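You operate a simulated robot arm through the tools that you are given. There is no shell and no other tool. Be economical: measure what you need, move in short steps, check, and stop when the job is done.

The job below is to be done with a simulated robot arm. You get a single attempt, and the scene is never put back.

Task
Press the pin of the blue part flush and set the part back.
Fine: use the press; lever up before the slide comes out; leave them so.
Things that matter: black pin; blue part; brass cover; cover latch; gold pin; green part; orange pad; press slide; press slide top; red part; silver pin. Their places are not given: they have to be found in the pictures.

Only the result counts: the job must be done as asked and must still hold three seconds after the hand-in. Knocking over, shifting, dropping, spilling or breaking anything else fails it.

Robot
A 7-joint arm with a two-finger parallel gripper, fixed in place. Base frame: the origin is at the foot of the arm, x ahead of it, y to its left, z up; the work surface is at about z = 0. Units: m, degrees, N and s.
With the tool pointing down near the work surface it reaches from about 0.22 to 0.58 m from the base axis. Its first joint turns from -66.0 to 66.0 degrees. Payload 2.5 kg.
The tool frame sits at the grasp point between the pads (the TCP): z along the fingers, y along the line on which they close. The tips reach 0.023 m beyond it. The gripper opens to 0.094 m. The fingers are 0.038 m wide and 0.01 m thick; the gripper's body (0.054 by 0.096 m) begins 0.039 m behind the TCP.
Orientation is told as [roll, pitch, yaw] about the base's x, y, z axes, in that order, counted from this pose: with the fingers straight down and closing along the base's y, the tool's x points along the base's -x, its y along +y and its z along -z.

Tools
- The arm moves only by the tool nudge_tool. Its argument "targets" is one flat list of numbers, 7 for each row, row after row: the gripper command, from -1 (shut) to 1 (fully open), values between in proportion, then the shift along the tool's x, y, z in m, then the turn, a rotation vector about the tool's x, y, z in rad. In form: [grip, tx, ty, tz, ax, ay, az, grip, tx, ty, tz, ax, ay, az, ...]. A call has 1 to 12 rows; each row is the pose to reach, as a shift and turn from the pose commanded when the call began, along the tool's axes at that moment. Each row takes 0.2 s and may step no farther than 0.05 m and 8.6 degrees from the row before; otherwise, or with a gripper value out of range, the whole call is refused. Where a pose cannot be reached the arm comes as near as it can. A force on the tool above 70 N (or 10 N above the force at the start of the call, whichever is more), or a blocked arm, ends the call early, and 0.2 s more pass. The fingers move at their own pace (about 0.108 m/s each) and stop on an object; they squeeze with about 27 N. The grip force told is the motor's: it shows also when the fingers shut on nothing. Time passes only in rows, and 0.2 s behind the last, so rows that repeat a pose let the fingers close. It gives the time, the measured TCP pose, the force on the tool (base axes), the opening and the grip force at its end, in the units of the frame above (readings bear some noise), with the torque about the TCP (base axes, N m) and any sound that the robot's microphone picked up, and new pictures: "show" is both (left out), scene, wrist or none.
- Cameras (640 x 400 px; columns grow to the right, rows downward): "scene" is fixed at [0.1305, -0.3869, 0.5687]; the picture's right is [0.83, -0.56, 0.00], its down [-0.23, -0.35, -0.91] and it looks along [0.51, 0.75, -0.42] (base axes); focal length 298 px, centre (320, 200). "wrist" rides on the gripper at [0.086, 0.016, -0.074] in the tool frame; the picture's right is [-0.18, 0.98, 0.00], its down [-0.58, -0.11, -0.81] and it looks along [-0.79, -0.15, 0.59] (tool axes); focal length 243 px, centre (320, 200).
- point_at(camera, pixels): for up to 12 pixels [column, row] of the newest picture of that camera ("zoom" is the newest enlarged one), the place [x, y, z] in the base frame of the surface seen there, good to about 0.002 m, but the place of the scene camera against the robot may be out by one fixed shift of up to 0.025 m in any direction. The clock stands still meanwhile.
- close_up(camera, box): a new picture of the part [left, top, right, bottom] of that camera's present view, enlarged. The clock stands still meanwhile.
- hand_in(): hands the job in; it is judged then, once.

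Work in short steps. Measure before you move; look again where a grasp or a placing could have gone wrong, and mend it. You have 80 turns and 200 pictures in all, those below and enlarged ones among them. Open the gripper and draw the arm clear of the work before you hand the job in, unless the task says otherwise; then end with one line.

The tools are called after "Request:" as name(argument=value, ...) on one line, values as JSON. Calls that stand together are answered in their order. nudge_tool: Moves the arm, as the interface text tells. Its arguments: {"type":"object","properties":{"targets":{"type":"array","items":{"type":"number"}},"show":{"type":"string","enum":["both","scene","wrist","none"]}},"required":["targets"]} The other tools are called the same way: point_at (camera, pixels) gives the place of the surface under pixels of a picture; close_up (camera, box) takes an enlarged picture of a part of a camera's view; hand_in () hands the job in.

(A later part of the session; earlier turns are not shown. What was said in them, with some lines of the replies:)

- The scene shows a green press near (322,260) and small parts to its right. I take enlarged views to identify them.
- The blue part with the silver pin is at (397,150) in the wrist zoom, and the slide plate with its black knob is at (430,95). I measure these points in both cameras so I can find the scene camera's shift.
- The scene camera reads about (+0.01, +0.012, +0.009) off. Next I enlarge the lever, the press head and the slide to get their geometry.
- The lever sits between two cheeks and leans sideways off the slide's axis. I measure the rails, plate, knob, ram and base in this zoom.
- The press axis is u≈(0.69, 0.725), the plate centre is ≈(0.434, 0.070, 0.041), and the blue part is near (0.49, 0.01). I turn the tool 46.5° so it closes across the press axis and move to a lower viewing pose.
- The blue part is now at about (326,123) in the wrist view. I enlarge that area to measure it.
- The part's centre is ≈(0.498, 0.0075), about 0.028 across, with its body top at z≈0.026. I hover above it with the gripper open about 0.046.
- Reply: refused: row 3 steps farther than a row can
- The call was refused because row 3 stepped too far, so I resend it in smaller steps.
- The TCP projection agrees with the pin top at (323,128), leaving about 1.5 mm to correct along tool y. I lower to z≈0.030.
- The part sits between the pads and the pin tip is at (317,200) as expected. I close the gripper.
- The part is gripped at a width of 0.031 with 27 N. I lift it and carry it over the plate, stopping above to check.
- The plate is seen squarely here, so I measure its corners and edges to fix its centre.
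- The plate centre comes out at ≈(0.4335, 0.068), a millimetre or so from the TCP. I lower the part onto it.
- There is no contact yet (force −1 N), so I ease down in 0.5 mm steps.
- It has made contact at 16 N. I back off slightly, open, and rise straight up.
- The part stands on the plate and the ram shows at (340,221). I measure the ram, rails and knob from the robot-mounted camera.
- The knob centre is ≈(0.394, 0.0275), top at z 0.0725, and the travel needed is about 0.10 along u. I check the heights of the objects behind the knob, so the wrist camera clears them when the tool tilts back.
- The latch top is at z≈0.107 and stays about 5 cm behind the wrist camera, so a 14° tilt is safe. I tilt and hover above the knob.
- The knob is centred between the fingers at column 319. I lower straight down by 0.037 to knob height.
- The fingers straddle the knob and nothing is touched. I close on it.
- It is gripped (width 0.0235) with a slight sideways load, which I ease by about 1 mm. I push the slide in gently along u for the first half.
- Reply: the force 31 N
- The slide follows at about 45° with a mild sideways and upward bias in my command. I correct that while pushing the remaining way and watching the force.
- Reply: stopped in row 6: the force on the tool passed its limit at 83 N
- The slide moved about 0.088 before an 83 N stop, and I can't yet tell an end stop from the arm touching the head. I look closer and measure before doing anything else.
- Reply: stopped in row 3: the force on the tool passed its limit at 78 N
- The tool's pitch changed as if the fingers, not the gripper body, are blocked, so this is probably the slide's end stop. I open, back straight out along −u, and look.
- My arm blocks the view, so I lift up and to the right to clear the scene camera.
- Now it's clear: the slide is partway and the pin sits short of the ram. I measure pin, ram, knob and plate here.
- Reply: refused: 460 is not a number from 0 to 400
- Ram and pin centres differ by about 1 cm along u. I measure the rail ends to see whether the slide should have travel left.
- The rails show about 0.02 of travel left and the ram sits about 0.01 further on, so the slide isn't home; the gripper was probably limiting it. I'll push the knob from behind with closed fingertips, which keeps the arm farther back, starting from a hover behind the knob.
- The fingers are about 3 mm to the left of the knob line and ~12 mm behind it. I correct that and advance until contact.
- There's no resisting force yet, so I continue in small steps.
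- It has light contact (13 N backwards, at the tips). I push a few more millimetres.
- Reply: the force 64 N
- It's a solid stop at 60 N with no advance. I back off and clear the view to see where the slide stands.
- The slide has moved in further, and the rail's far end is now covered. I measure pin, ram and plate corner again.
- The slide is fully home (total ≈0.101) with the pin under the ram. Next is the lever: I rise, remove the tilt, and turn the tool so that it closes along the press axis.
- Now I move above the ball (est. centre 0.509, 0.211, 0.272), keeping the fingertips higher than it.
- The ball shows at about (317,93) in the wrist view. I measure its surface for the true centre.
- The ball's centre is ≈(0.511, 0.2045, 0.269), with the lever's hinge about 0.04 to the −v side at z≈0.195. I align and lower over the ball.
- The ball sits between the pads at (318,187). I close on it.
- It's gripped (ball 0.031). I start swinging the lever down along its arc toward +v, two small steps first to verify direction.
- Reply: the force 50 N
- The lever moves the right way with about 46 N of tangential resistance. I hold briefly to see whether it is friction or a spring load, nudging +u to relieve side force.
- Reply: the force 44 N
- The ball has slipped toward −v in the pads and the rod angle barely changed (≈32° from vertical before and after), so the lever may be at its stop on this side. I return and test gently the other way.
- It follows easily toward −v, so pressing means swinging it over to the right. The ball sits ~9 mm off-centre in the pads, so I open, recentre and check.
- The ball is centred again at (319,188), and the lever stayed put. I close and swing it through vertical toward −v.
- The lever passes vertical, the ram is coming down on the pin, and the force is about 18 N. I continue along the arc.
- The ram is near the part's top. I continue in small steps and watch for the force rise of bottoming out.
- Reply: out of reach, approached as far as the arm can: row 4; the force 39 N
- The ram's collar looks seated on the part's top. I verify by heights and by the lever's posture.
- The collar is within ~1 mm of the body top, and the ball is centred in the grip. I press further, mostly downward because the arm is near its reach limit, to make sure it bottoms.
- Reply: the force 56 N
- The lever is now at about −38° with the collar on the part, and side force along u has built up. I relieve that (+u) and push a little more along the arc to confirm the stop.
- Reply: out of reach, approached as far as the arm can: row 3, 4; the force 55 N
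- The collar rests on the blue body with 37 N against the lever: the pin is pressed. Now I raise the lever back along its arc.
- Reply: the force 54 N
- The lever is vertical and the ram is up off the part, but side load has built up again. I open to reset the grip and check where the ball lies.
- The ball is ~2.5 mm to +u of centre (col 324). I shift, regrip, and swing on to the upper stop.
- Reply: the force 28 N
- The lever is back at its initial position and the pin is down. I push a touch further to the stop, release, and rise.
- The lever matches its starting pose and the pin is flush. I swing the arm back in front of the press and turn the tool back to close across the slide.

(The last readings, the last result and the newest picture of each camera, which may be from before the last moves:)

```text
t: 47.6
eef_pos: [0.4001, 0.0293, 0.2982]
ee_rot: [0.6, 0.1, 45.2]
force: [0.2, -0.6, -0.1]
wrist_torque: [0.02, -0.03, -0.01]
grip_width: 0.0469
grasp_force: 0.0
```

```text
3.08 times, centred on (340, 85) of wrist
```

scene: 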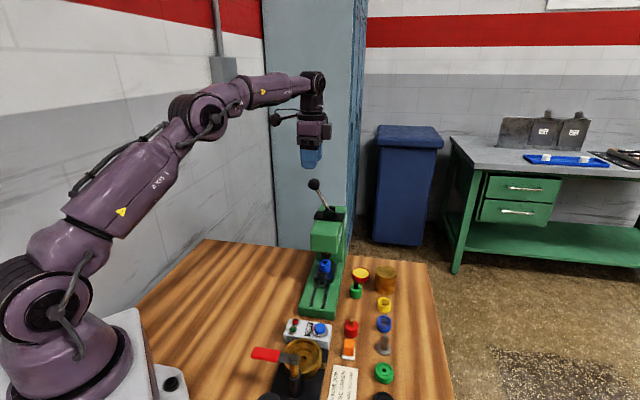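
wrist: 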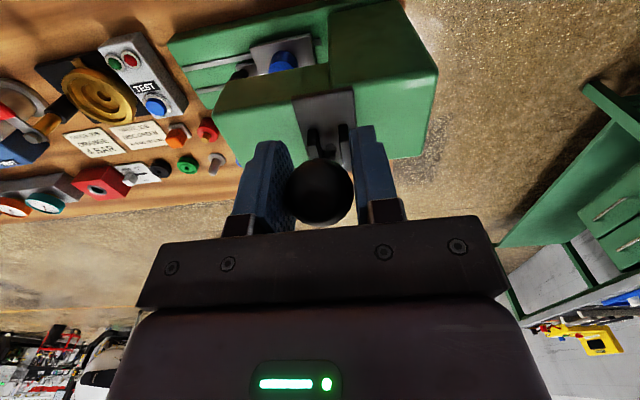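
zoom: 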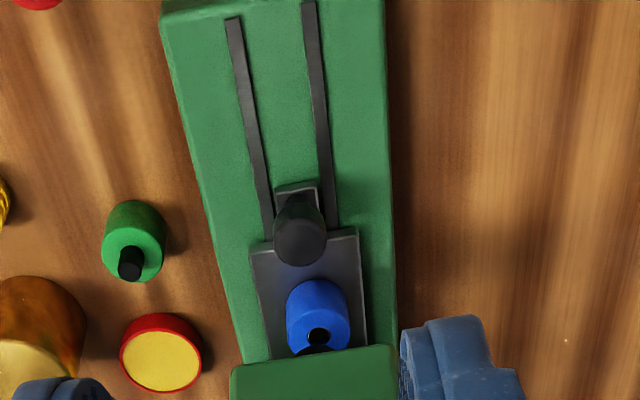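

The view from above shows the knob at (300,240) in the zoom, right before the head. I measure the knob and the head's front edge.

Request:
point_at(camera="zoom", pixels=[[300, 245], [278, 245], [322, 245], [300, 262], [300, 222], [310, 352], [235, 372], [395, 350], [320, 290], [290, 190]])

```text
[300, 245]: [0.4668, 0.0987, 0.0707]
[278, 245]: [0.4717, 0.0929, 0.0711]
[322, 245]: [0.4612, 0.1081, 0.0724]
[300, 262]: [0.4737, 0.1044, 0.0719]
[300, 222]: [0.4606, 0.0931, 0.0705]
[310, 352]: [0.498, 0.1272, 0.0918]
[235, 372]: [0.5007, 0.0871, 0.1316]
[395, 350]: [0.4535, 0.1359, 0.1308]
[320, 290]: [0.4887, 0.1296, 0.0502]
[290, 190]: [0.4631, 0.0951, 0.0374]
```

The knob's centre is (0.4667, 0.0995) and the head's front is only ~16 mm beyond it, so I'll use more tilt (24°) and grip with the front of the pads. First I go to a pre-grasp 6 cm behind the knob.

Request:
nudge_tool(targets=[0.0, -0.006, 0.0004, 0.04, 0, -0.14, 0, 0.0, -0.012, 0.0008, 0.08, 0, -0.28, 0, 0.0, -0.02, 0.0012, 0.12, 0, -0.42, 0, 0.0, -0.028, 0.0018, 0.16, 0, -0.42, 0, 0.0, -0.0368, 0.0024, 0.2, 0, -0.42, 0, 0.0, -0.0368, 0.0024, 0.2282, 0, -0.42, 0, 0.0, -0.0368, 0.0024, 0.2282, 0, -0.42, 0])

Request:
close_up(camera="wrist", box=[240, 100, 400, 230])

Request:
close_up(camera="scene", box=[260, 220, 380, 340])

```text
t: 49.2
eef_pos: [0.4253, 0.0573, 0.0698]
ee_rot: [0.6, -24.1, 44.9]
force: [0.2, -0.3, -0.1]
wrist_torque: [0.0, 0.02, 0.03]
grip_width: 0.047
grasp_force: 0.0
```

scene: 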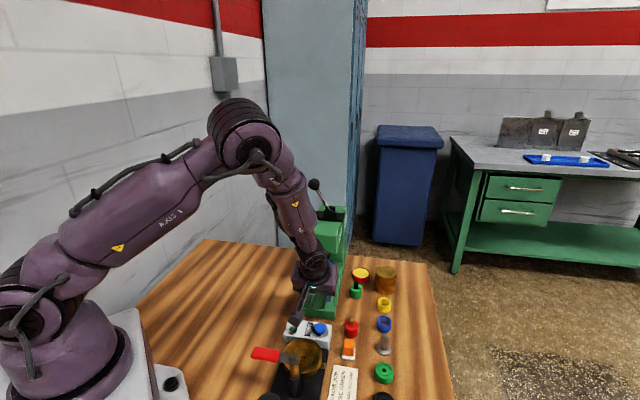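
wrist: 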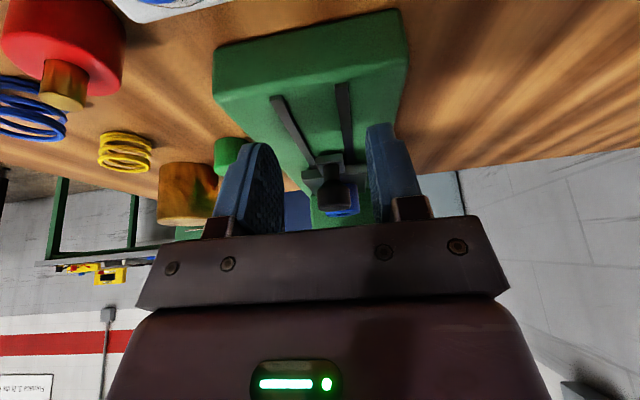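

```text
3.08 times, centred on (320, 165) of wrist
```

zoom: 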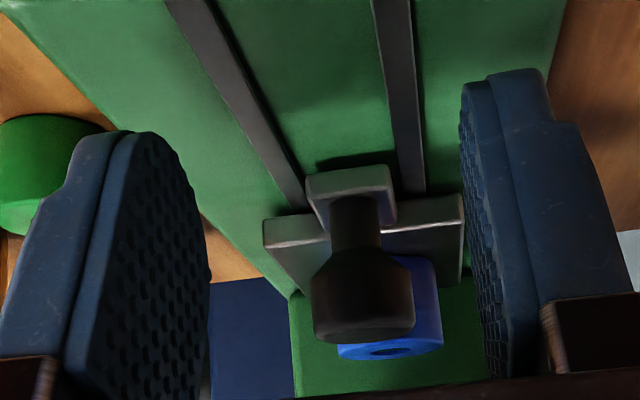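

```text
3.33 times, centred on (320, 280) of scene
```

zoom: 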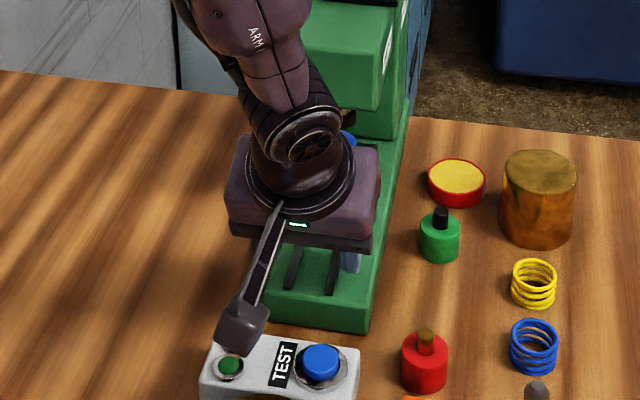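

The knob lies exactly on the approach line (col 334 expected and seen). I advance 4.6 cm so that the front of the pads straddles it.

Request:
nudge_tool(targets=[0.0, -0.015, 0, 0.0067, 0, 0, 0, 0.0, -0.03, 0, 0.0134, 0, 0, 0, 0.0, -0.042, 0, 0.0188, 0, 0, 0], show="none")

Request:
close_up(camera="wrist", box=[240, 100, 400, 230])

Request:
close_up(camera="scene", box=[260, 190, 380, 310])

```text
t: 50.0
eef_pos: [0.4551, 0.0906, 0.068]
ee_rot: [0.6, -24.0, 44.7]
force: [0.5, -0.6, 0.0]
wrist_torque: [0.01, -0.02, 0.05]
grip_width: 0.047
grasp_force: 0.1
```

```text
3.08 times, centred on (320, 165) of wrist
```

zoom: 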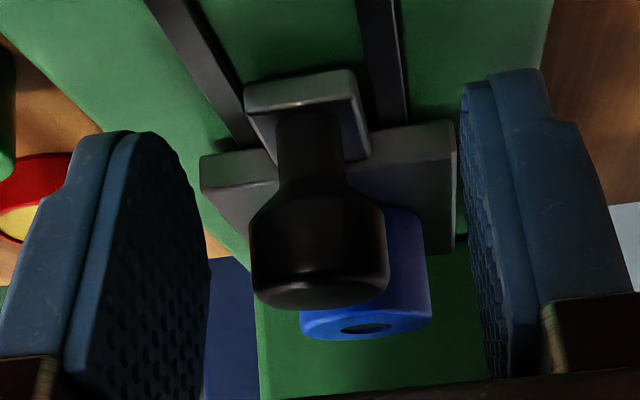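

```text
3.33 times, centred on (320, 250) of scene
```

zoom: 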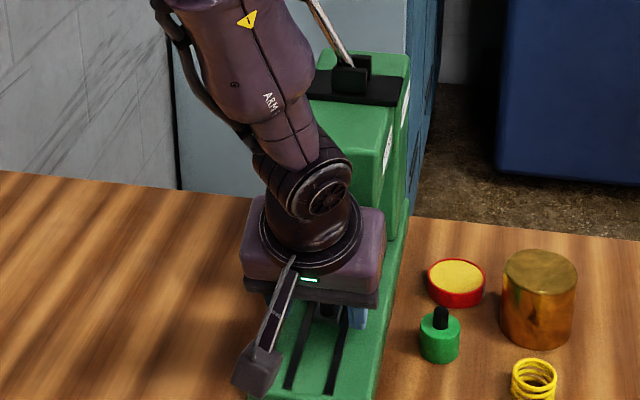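

No contact so far and the knob is between the pads. I close.

Request:
nudge_tool(targets=[-0.8, 0, 0, 0, 0, 0, 0, -0.8, 0, 0, 0, 0, 0, 0], show="none")

Request:
close_up(camera="wrist", box=[240, 100, 400, 230])

```text
t: 50.6
eef_pos: [0.4566, 0.0895, 0.0693]
ee_rot: [0.4, -24.2, 44.6]
force: [10.9, -9.5, -7.2]
wrist_torque: [0.02, 0.01, -0.18]
grip_width: 0.0235
grasp_force: 45.5
```

```text
3.08 times, centred on (320, 165) of wrist
```

zoom: 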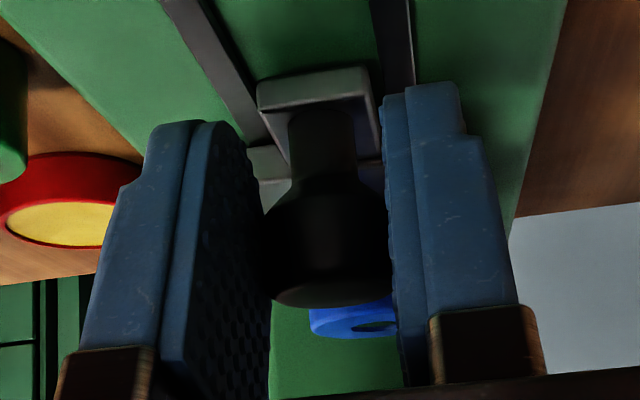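

It's gripped. I pull the slide out smoothly along −u, with a 1 mm sideways relief.

Request:
nudge_tool(targets=[-0.8, 0.004, -0.001, -0.0018, 0, 0, 0, -0.8, 0.0126, -0.001, -0.0056, 0, 0, 0, -0.8, 0.0228, -0.001, -0.0102, 0, 0, 0, -0.8, 0.033, -0.001, -0.0147, 0, 0, 0, -0.8, 0.0432, -0.001, -0.0193, 0, 0, 0, -0.8, 0.0502, -0.001, -0.0224, 0, 0, 0], show="wrist")

```text
t: 52.0
eef_pos: [0.4148, 0.0485, 0.0707]
ee_rot: [0.7, -23.7, 44.5]
force: [13.1, -11.5, -38.4]
wrist_torque: [-0.06, 0.21, -0.27]
grip_width: 0.0232
grasp_force: 45.1
```

wrist: 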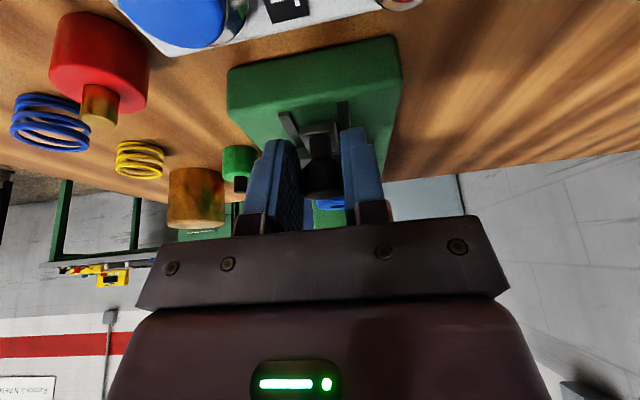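

It has slid 5.9 cm with a slight upward bias, which I correct, then I pull the remaining ~4.2 cm.

Request:
nudge_tool(targets=[-0.8, 0.0012, -0.001, 0.0027, 0, 0, 0, -0.8, 0.0095, -0.0015, -0.001, 0, 0, 0, -0.8, 0.0187, -0.0015, -0.0051, 0, 0, 0, -0.8, 0.0279, -0.0015, -0.0092, 0, 0, 0, -0.8, 0.035, -0.0015, -0.0124, 0, 0, 0, -0.8, 0.0386, -0.0015, -0.014, 0, 0, 0])

Request:
close_up(camera="scene", box=[260, 230, 380, 350])

```text
t: 53.4
eef_pos: [0.3895, 0.0218, 0.0693]
ee_rot: [0.4, -24.1, 44.9]
force: [2.7, -3.2, 14.7]
wrist_torque: [0.06, -0.05, 0.0]
grip_width: 0.0234
grasp_force: 44.4
```

scene: 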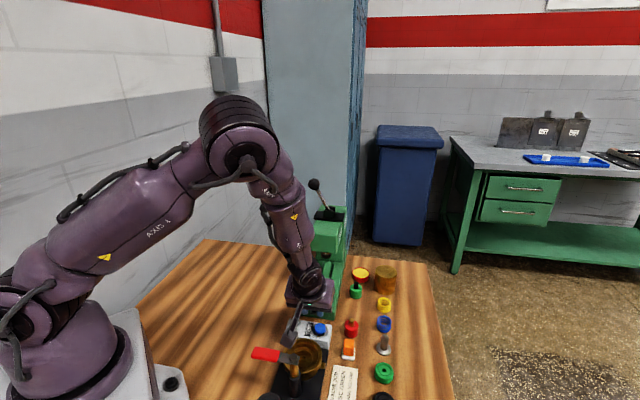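
wrist: 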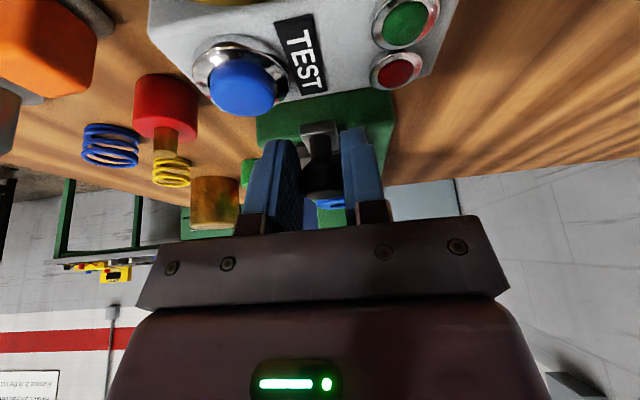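

```text
3.33 times, centred on (320, 290) of scene
```

zoom: 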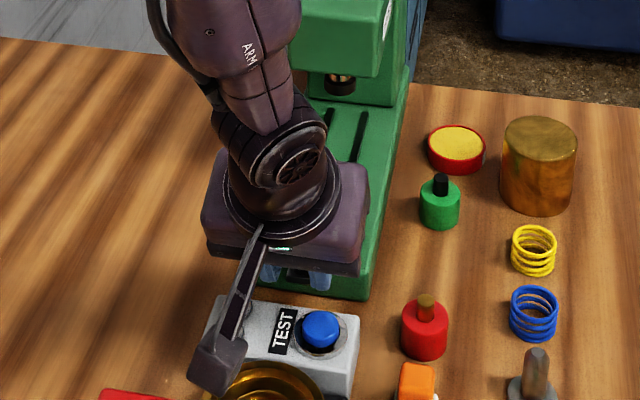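

About 5 mm remain (0.0953 of 0.101). I ease out to the outer stop.

Request:
nudge_tool(targets=[-0.8, 0.0023, 0, -0.0008, 0, 0, 0, -0.8, 0.0046, 0, -0.0018, 0, 0, 0, -0.8, 0.0064, 0, -0.0026, 0, 0, 0], show="none")

```text
t: 54.2
eef_pos: [0.3862, 0.0183, 0.0682]
ee_rot: [0.4, -24.4, 45.0]
force: [11.5, 11.5, 22.3]
wrist_torque: [-0.37, 0.45, 0.02]
grip_width: 0.0234
grasp_force: 44.8
```

It now resists outward at 16 N after about 0.100 of travel. One more 2 mm pull confirms the stop.

Request:
nudge_tool(targets=[-0.8, 0.0012, 0, 0.001, 0, 0, 0, -0.8, 0.0024, 0, 0.0012, 0, 0, 0], show="none")

```text
t: 54.8
eef_pos: [0.3861, 0.0186, 0.0688]
ee_rot: [0.2, -24.7, 45.2]
force: [11.2, 15.6, 38.8]
wrist_torque: [0.2, -0.13, 0.07]
grip_width: 0.0231
grasp_force: 45.1
```

It's at the stop. I ease off, open, and rise straight up while untilting.

Request:
nudge_tool(targets=[-0.8, -0.002, 0, -0.002, 0, 0, 0, -0.1, -0.002, 0, -0.002, 0, 0, 0, 0.05, -0.002, 0, -0.002, 0, 0, 0, 0.05, -0.014, 0, -0.029, 0, 0, 0, 0.05, -0.026, 0, -0.057, 0, 0, 0, 0.05, -0.035, 0, -0.08, 0, 0.14, 0, 0.05, -0.041, 0, -0.092, 0, 0.28, 0, 0.05, -0.041, 0, -0.092, 0, 0.42, 0, 0.05, -0.041, 0, -0.092, 0, 0.42, 0])

Request:
close_up(camera="wrist", box=[200, 0, 440, 150])

Request:
point_at(camera="zoom", pixels=[[320, 300], [320, 320], [320, 340], [290, 320], [350, 320], [320, 200], [240, 210], [400, 200]])

```text
t: 56.8
eef_pos: [0.3835, 0.0135, 0.1638]
ee_rot: [0.5, 0.1, 45.0]
force: [0.0, -0.5, 0.5]
wrist_torque: [0.0, 0.02, -0.02]
grip_width: 0.0495
grasp_force: 0.1
```

scene: 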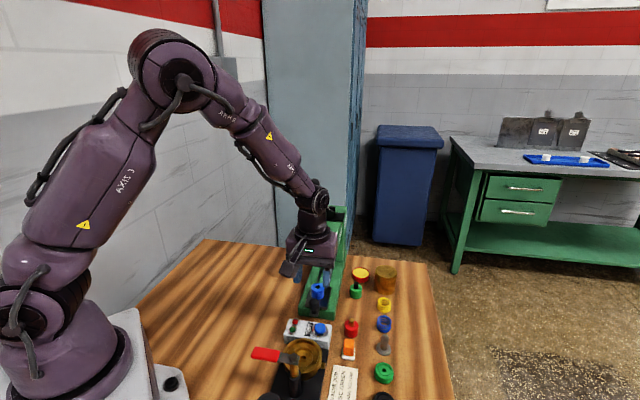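
wrist: 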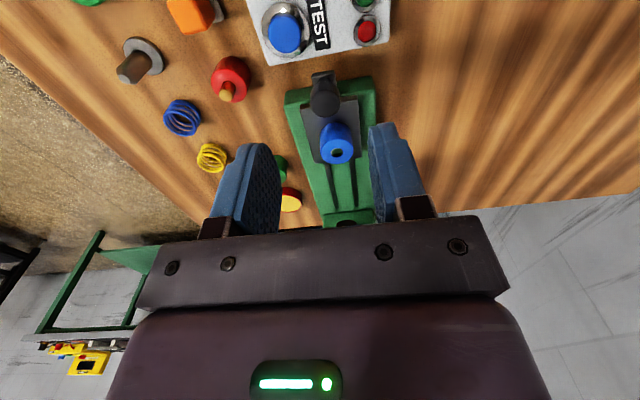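

```text
2.67 times, centred on (320, 75) of wrist
```

zoom: 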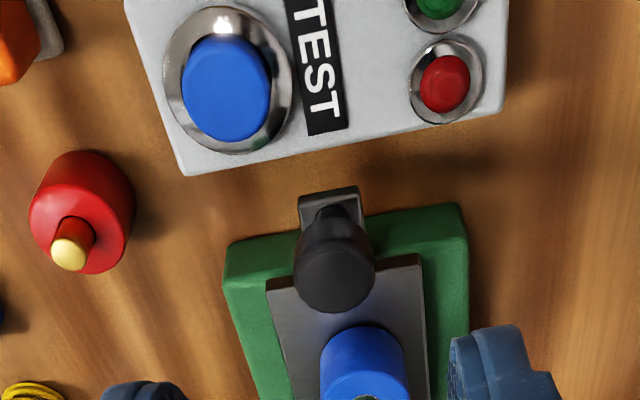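

```text
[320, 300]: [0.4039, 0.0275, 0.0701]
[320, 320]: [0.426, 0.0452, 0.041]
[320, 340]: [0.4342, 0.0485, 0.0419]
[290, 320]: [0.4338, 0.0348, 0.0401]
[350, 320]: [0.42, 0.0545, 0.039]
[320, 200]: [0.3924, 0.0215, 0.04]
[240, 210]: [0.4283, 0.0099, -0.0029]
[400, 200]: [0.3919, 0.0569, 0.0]
```

The slide is out with the part standing on it. I enlarge the part to check the pin and measure its centre.

Request:
close_up(camera="wrist", box=[290, 100, 390, 180])

Request:
point_at(camera="wrist", pixels=[[320, 148], [353, 148], [336, 162], [337, 152], [336, 142], [337, 155]])

```text
5.00 times, centred on (340, 140) of wrist
```

zoom: 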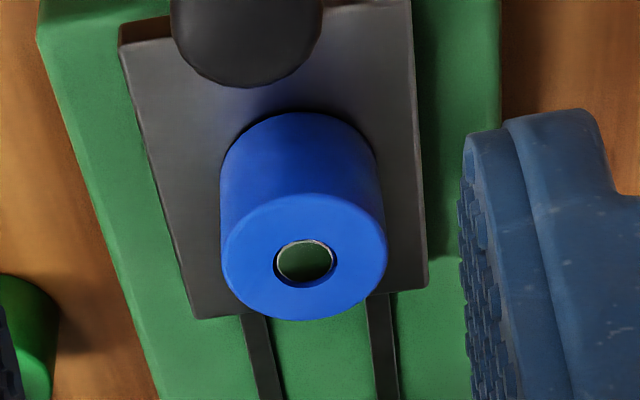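

```text
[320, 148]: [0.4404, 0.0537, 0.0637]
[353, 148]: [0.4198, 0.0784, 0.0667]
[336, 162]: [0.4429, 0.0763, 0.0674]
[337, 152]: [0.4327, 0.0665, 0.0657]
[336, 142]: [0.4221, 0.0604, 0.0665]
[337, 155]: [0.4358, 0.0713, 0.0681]
```

The pin face is level with the body top (z≈0.066), so it is flush. I move over the part (0.4327, 0.068) and lower around it.

Request:
nudge_tool(targets=[0.05, -0.037, 0.002, 0, 0, 0, 0, 0.05, -0.0733, 0.0037, 0.01, 0, 0, 0, 0.05, -0.0733, 0.0037, 0.045, 0, 0, 0, 0.05, -0.0733, 0.0037, 0.08, 0, 0, 0, 0.05, -0.0733, 0.0037, 0.0928, 0, 0, 0], show="wrist")

```text
t: 58.0
eef_pos: [0.4326, 0.0694, 0.0734]
ee_rot: [0.5, 0.0, 45.0]
force: [-0.5, 0.4, 0.7]
wrist_torque: [0.03, -0.02, 0.02]
grip_width: 0.0494
grasp_force: 0.0
```

wrist: 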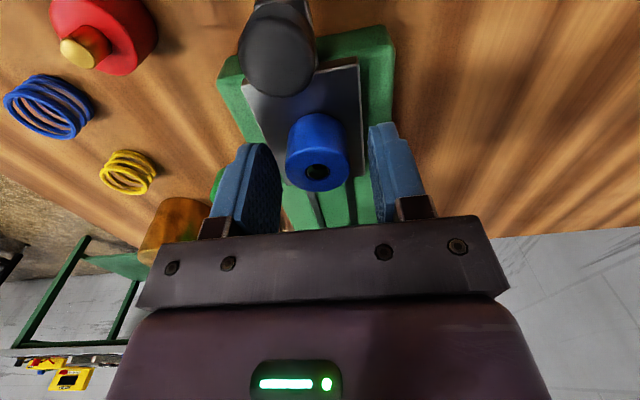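

Alignment matches (top at (317,171)). I lower 2 mm, grip, and lift.

Request:
nudge_tool(targets=[0.05, 0, -0.001, 0.002, 0, 0, 0, -0.6, 0, -0.001, 0.002, 0, 0, 0, -0.6, 0, -0.001, 0.002, 0, 0, 0, -0.6, 0, -0.001, 0.002, 0, 0, 0, -0.6, 0, -0.001, -0.02, 0, 0, 0, -0.6, 0, -0.001, -0.05, 0, 0, 0], show="wrist")

```text
t: 59.4
eef_pos: [0.4345, 0.0688, 0.124]
ee_rot: [0.5, 0.1, 45.0]
force: [0.1, 0.0, -2.0]
wrist_torque: [-0.01, 0.02, 0.01]
grip_width: 0.0312
grasp_force: 26.8
```

wrist: 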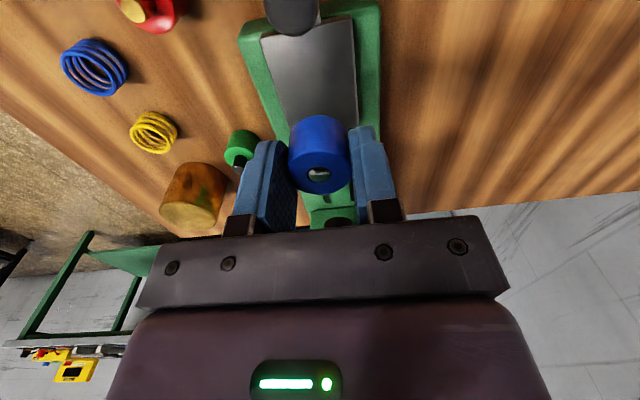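

The part is held. I carry it back over its original spot (0.4985, 0.0078).

Request:
nudge_tool(targets=[-0.6, 0, -0.03, 0, 0, 0, 0, -0.6, -0.001, -0.06, 0, 0, 0, 0, -0.6, -0.0025, -0.0888, 0, 0, 0, 0, -0.6, -0.0025, -0.0888, 0.03, 0, 0, 0, -0.6, -0.0025, -0.0888, 0.06, 0, 0, 0, -0.6, -0.0025, -0.0888, 0.08, 0, 0, 0])

Request:
close_up(camera="scene", box=[304, 240, 400, 340])

```text
t: 60.8
eef_pos: [0.4992, 0.0066, 0.0416]
ee_rot: [0.5, 0.0, 44.8]
force: [0.3, -0.4, -1.2]
wrist_torque: [-0.03, 0.02, 0.04]
grip_width: 0.031
grasp_force: 27.1
```

scene: 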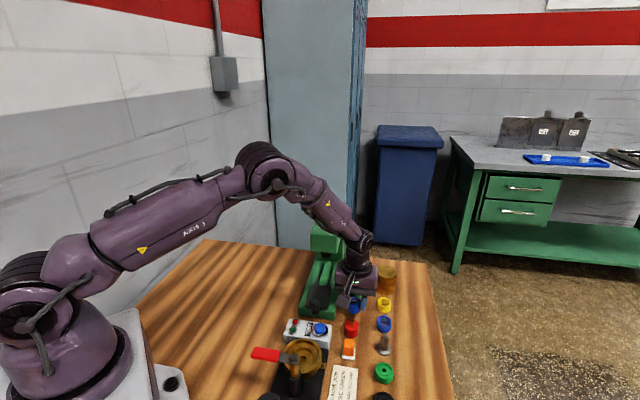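
wrist: 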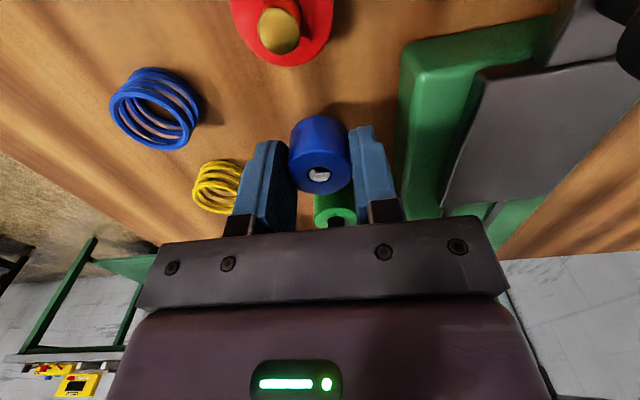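

```text
4.00 times, centred on (352, 290) of scene
```

zoom: 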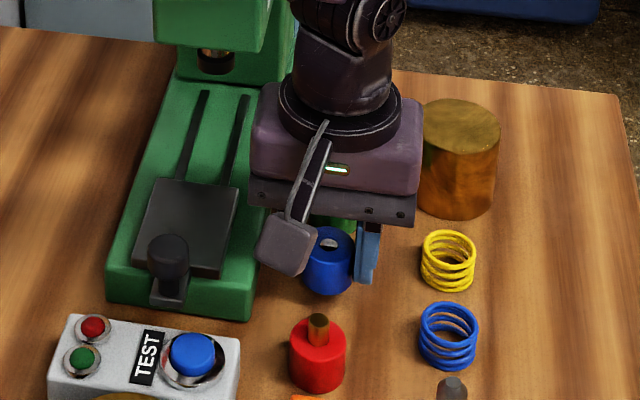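

It's over the spot at z 0.0416. I lower slowly until touching the table.

Request:
nudge_tool(targets=[-0.6, 0, 0, 0.005, 0, 0, 0, -0.6, 0, 0, 0.009, 0, 0, 0, -0.6, 0, 0, 0.0105, 0, 0, 0], show="none")

```text
t: 61.6
eef_pos: [0.4973, 0.0074, 0.0311]
ee_rot: [0.6, 0.0, 45.0]
force: [0.9, 0.2, -1.0]
wrist_torque: [0.0, -0.02, -0.02]
grip_width: 0.0312
grasp_force: 26.9
```

There is no contact yet, so I go on down by half-millimetres.

Request:
nudge_tool(targets=[-0.6, 0, 0, 0.0007, 0, 0, 0, -0.6, 0, 0, 0.0013, 0, 0, 0], show="none")

```text
t: 62.2
eef_pos: [0.4958, 0.0072, 0.0301]
ee_rot: [0.5, 0.1, 45.0]
force: [0.4, 0.3, -0.3]
wrist_torque: [0.03, -0.02, -0.04]
grip_width: 0.0313
grasp_force: 27.0
```

Request:
nudge_tool(targets=[-0.6, 0, 0, 0.0006, 0, 0, 0, -0.6, 0, 0, 0.0012, 0, 0, 0], show="none")

```text
t: 62.8
eef_pos: [0.4987, 0.0082, 0.03]
ee_rot: [0.5, 0.0, 45.0]
force: [-3.9, -0.8, 6.0]
wrist_torque: [-0.12, 0.02, -0.04]
grip_width: 0.0309
grasp_force: 26.9
```

The part now touches (6 N up). I open moderately, so as to clear the press base, and rise straight up.

Request:
nudge_tool(targets=[-0.2, 0, 0, 0, 0, 0, 0, -0.02, 0, 0, 0, 0, 0, 0, -0.02, 0, 0, -0.03, 0, 0, 0, -0.02, 0, 0, -0.07, 0, 0, 0, -0.02, 0.03, 0, -0.11, 0, 0, 0, -0.02, 0.07, 0, -0.14, 0, 0, 0, -0.02, 0.11, 0, -0.17, 0, 0, 0])

Request:
close_up(camera="scene", box=[284, 240, 400, 340])

Request:
close_up(camera="wrist", box=[260, 40, 420, 160])

```text
t: 64.4
eef_pos: [0.4211, -0.0692, 0.1996]
ee_rot: [0.5, 0.0, 45.0]
force: [-0.1, -0.4, 0.1]
wrist_torque: [0.01, -0.01, 0.0]
grip_width: 0.0463
grasp_force: 0.0
```

scene: 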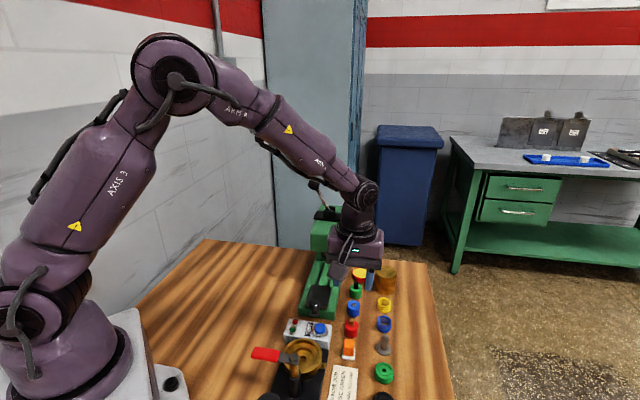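
wrist: 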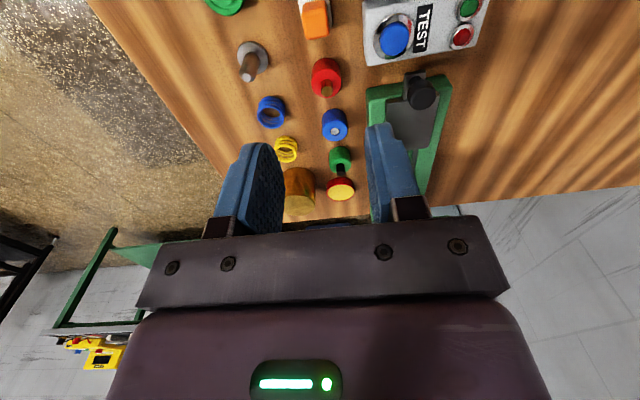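

```text
4.00 times, centred on (342, 290) of scene
```

zoom: 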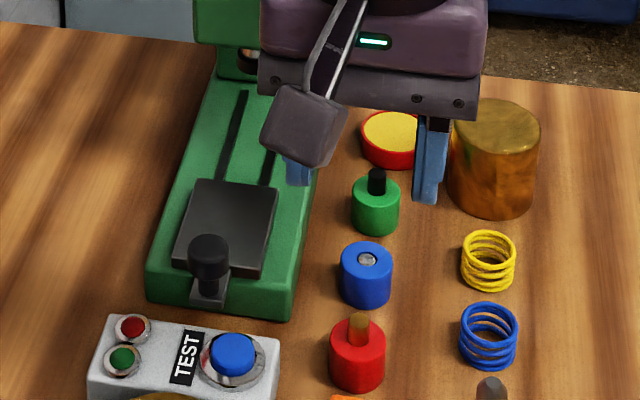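

```text
3.33 times, centred on (340, 100) of wrist
```

zoom: 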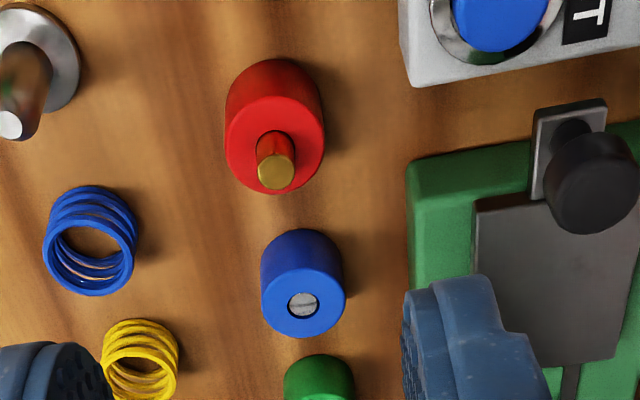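

The blue part is back at its original image spot, standing, and the slide, lever and neighbours look unchanged. I check flushness and position by height, and raise the arm clear.

Request:
point_at(camera="zoom", pixels=[[302, 305], [302, 283], [302, 328], [272, 300], [334, 300]])

Request:
nudge_tool(targets=[0.3, 0.02, 0, -0.04, 0, 0, 0, 0.6, 0.04, 0, -0.08, 0, 0, 0, 1, 0.06, 0, -0.12, 0, 0, 0, 1, 0.06, 0, -0.15, 0, 0, 0])

Request:
close_up(camera="scene", box=[240, 170, 440, 295])

Request:
close_up(camera="scene", box=[240, 275, 440, 400])

```text
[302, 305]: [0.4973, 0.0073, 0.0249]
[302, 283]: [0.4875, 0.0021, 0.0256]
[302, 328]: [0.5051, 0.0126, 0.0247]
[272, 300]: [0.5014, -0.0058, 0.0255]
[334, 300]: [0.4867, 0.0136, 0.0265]
```

```text
t: 65.4
eef_pos: [0.3792, -0.1151, 0.3482]
ee_rot: [0.7, 0.0, 45.1]
force: [1.1, 0.2, 0.3]
wrist_torque: [0.04, 0.01, 0.0]
grip_width: 0.0941
grasp_force: 0.1
```

scene: 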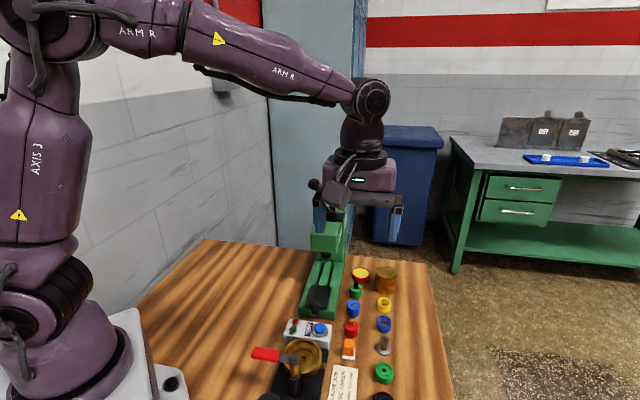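
wrist: 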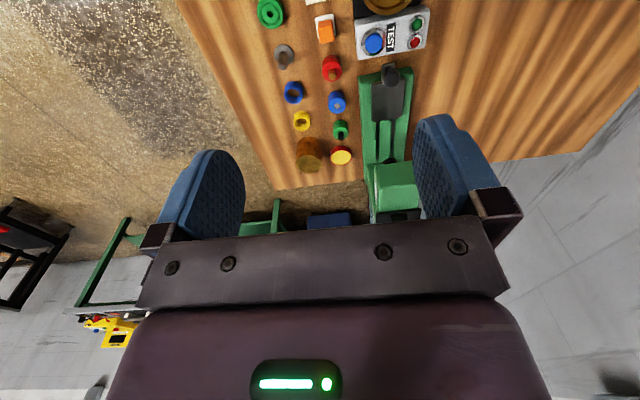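

```text
3.20 times, centred on (340, 232) of scene
```

zoom: 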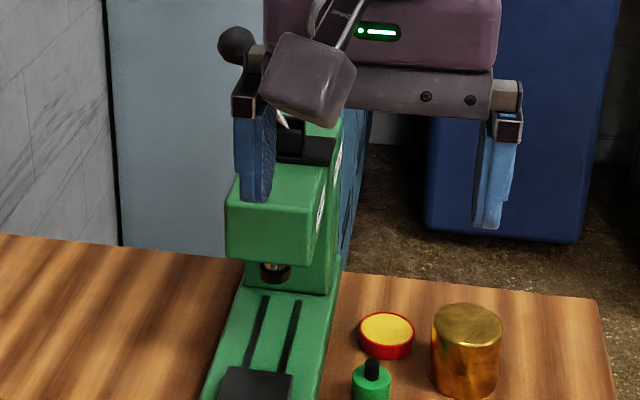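

```text
3.20 times, centred on (340, 338) of scene
```

zoom: 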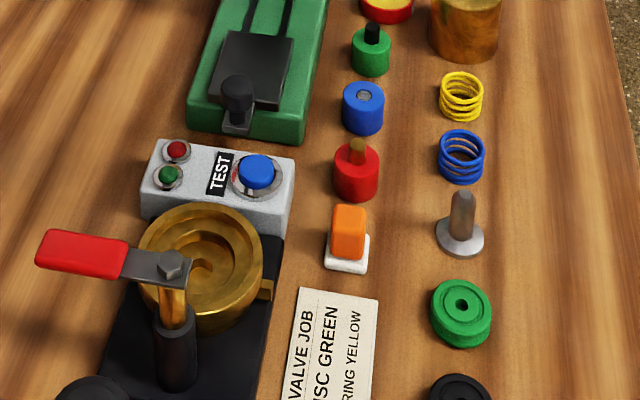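

The pin is at z 0.0249 against a rim of about 0.0255, so it is flush. The part is within 1–2 mm of its original place, the slide is out, the lever is up and everything else is unmoved. The gripper is open and clear, so I hand in.

Request:
hand_in()

```text
The job is handed in.
```

I pressed the blue part's pin flush and set the part back within 1–2 mm of its original place. The lever went up before the slide came out, and I left them that way; nothing else was moved.
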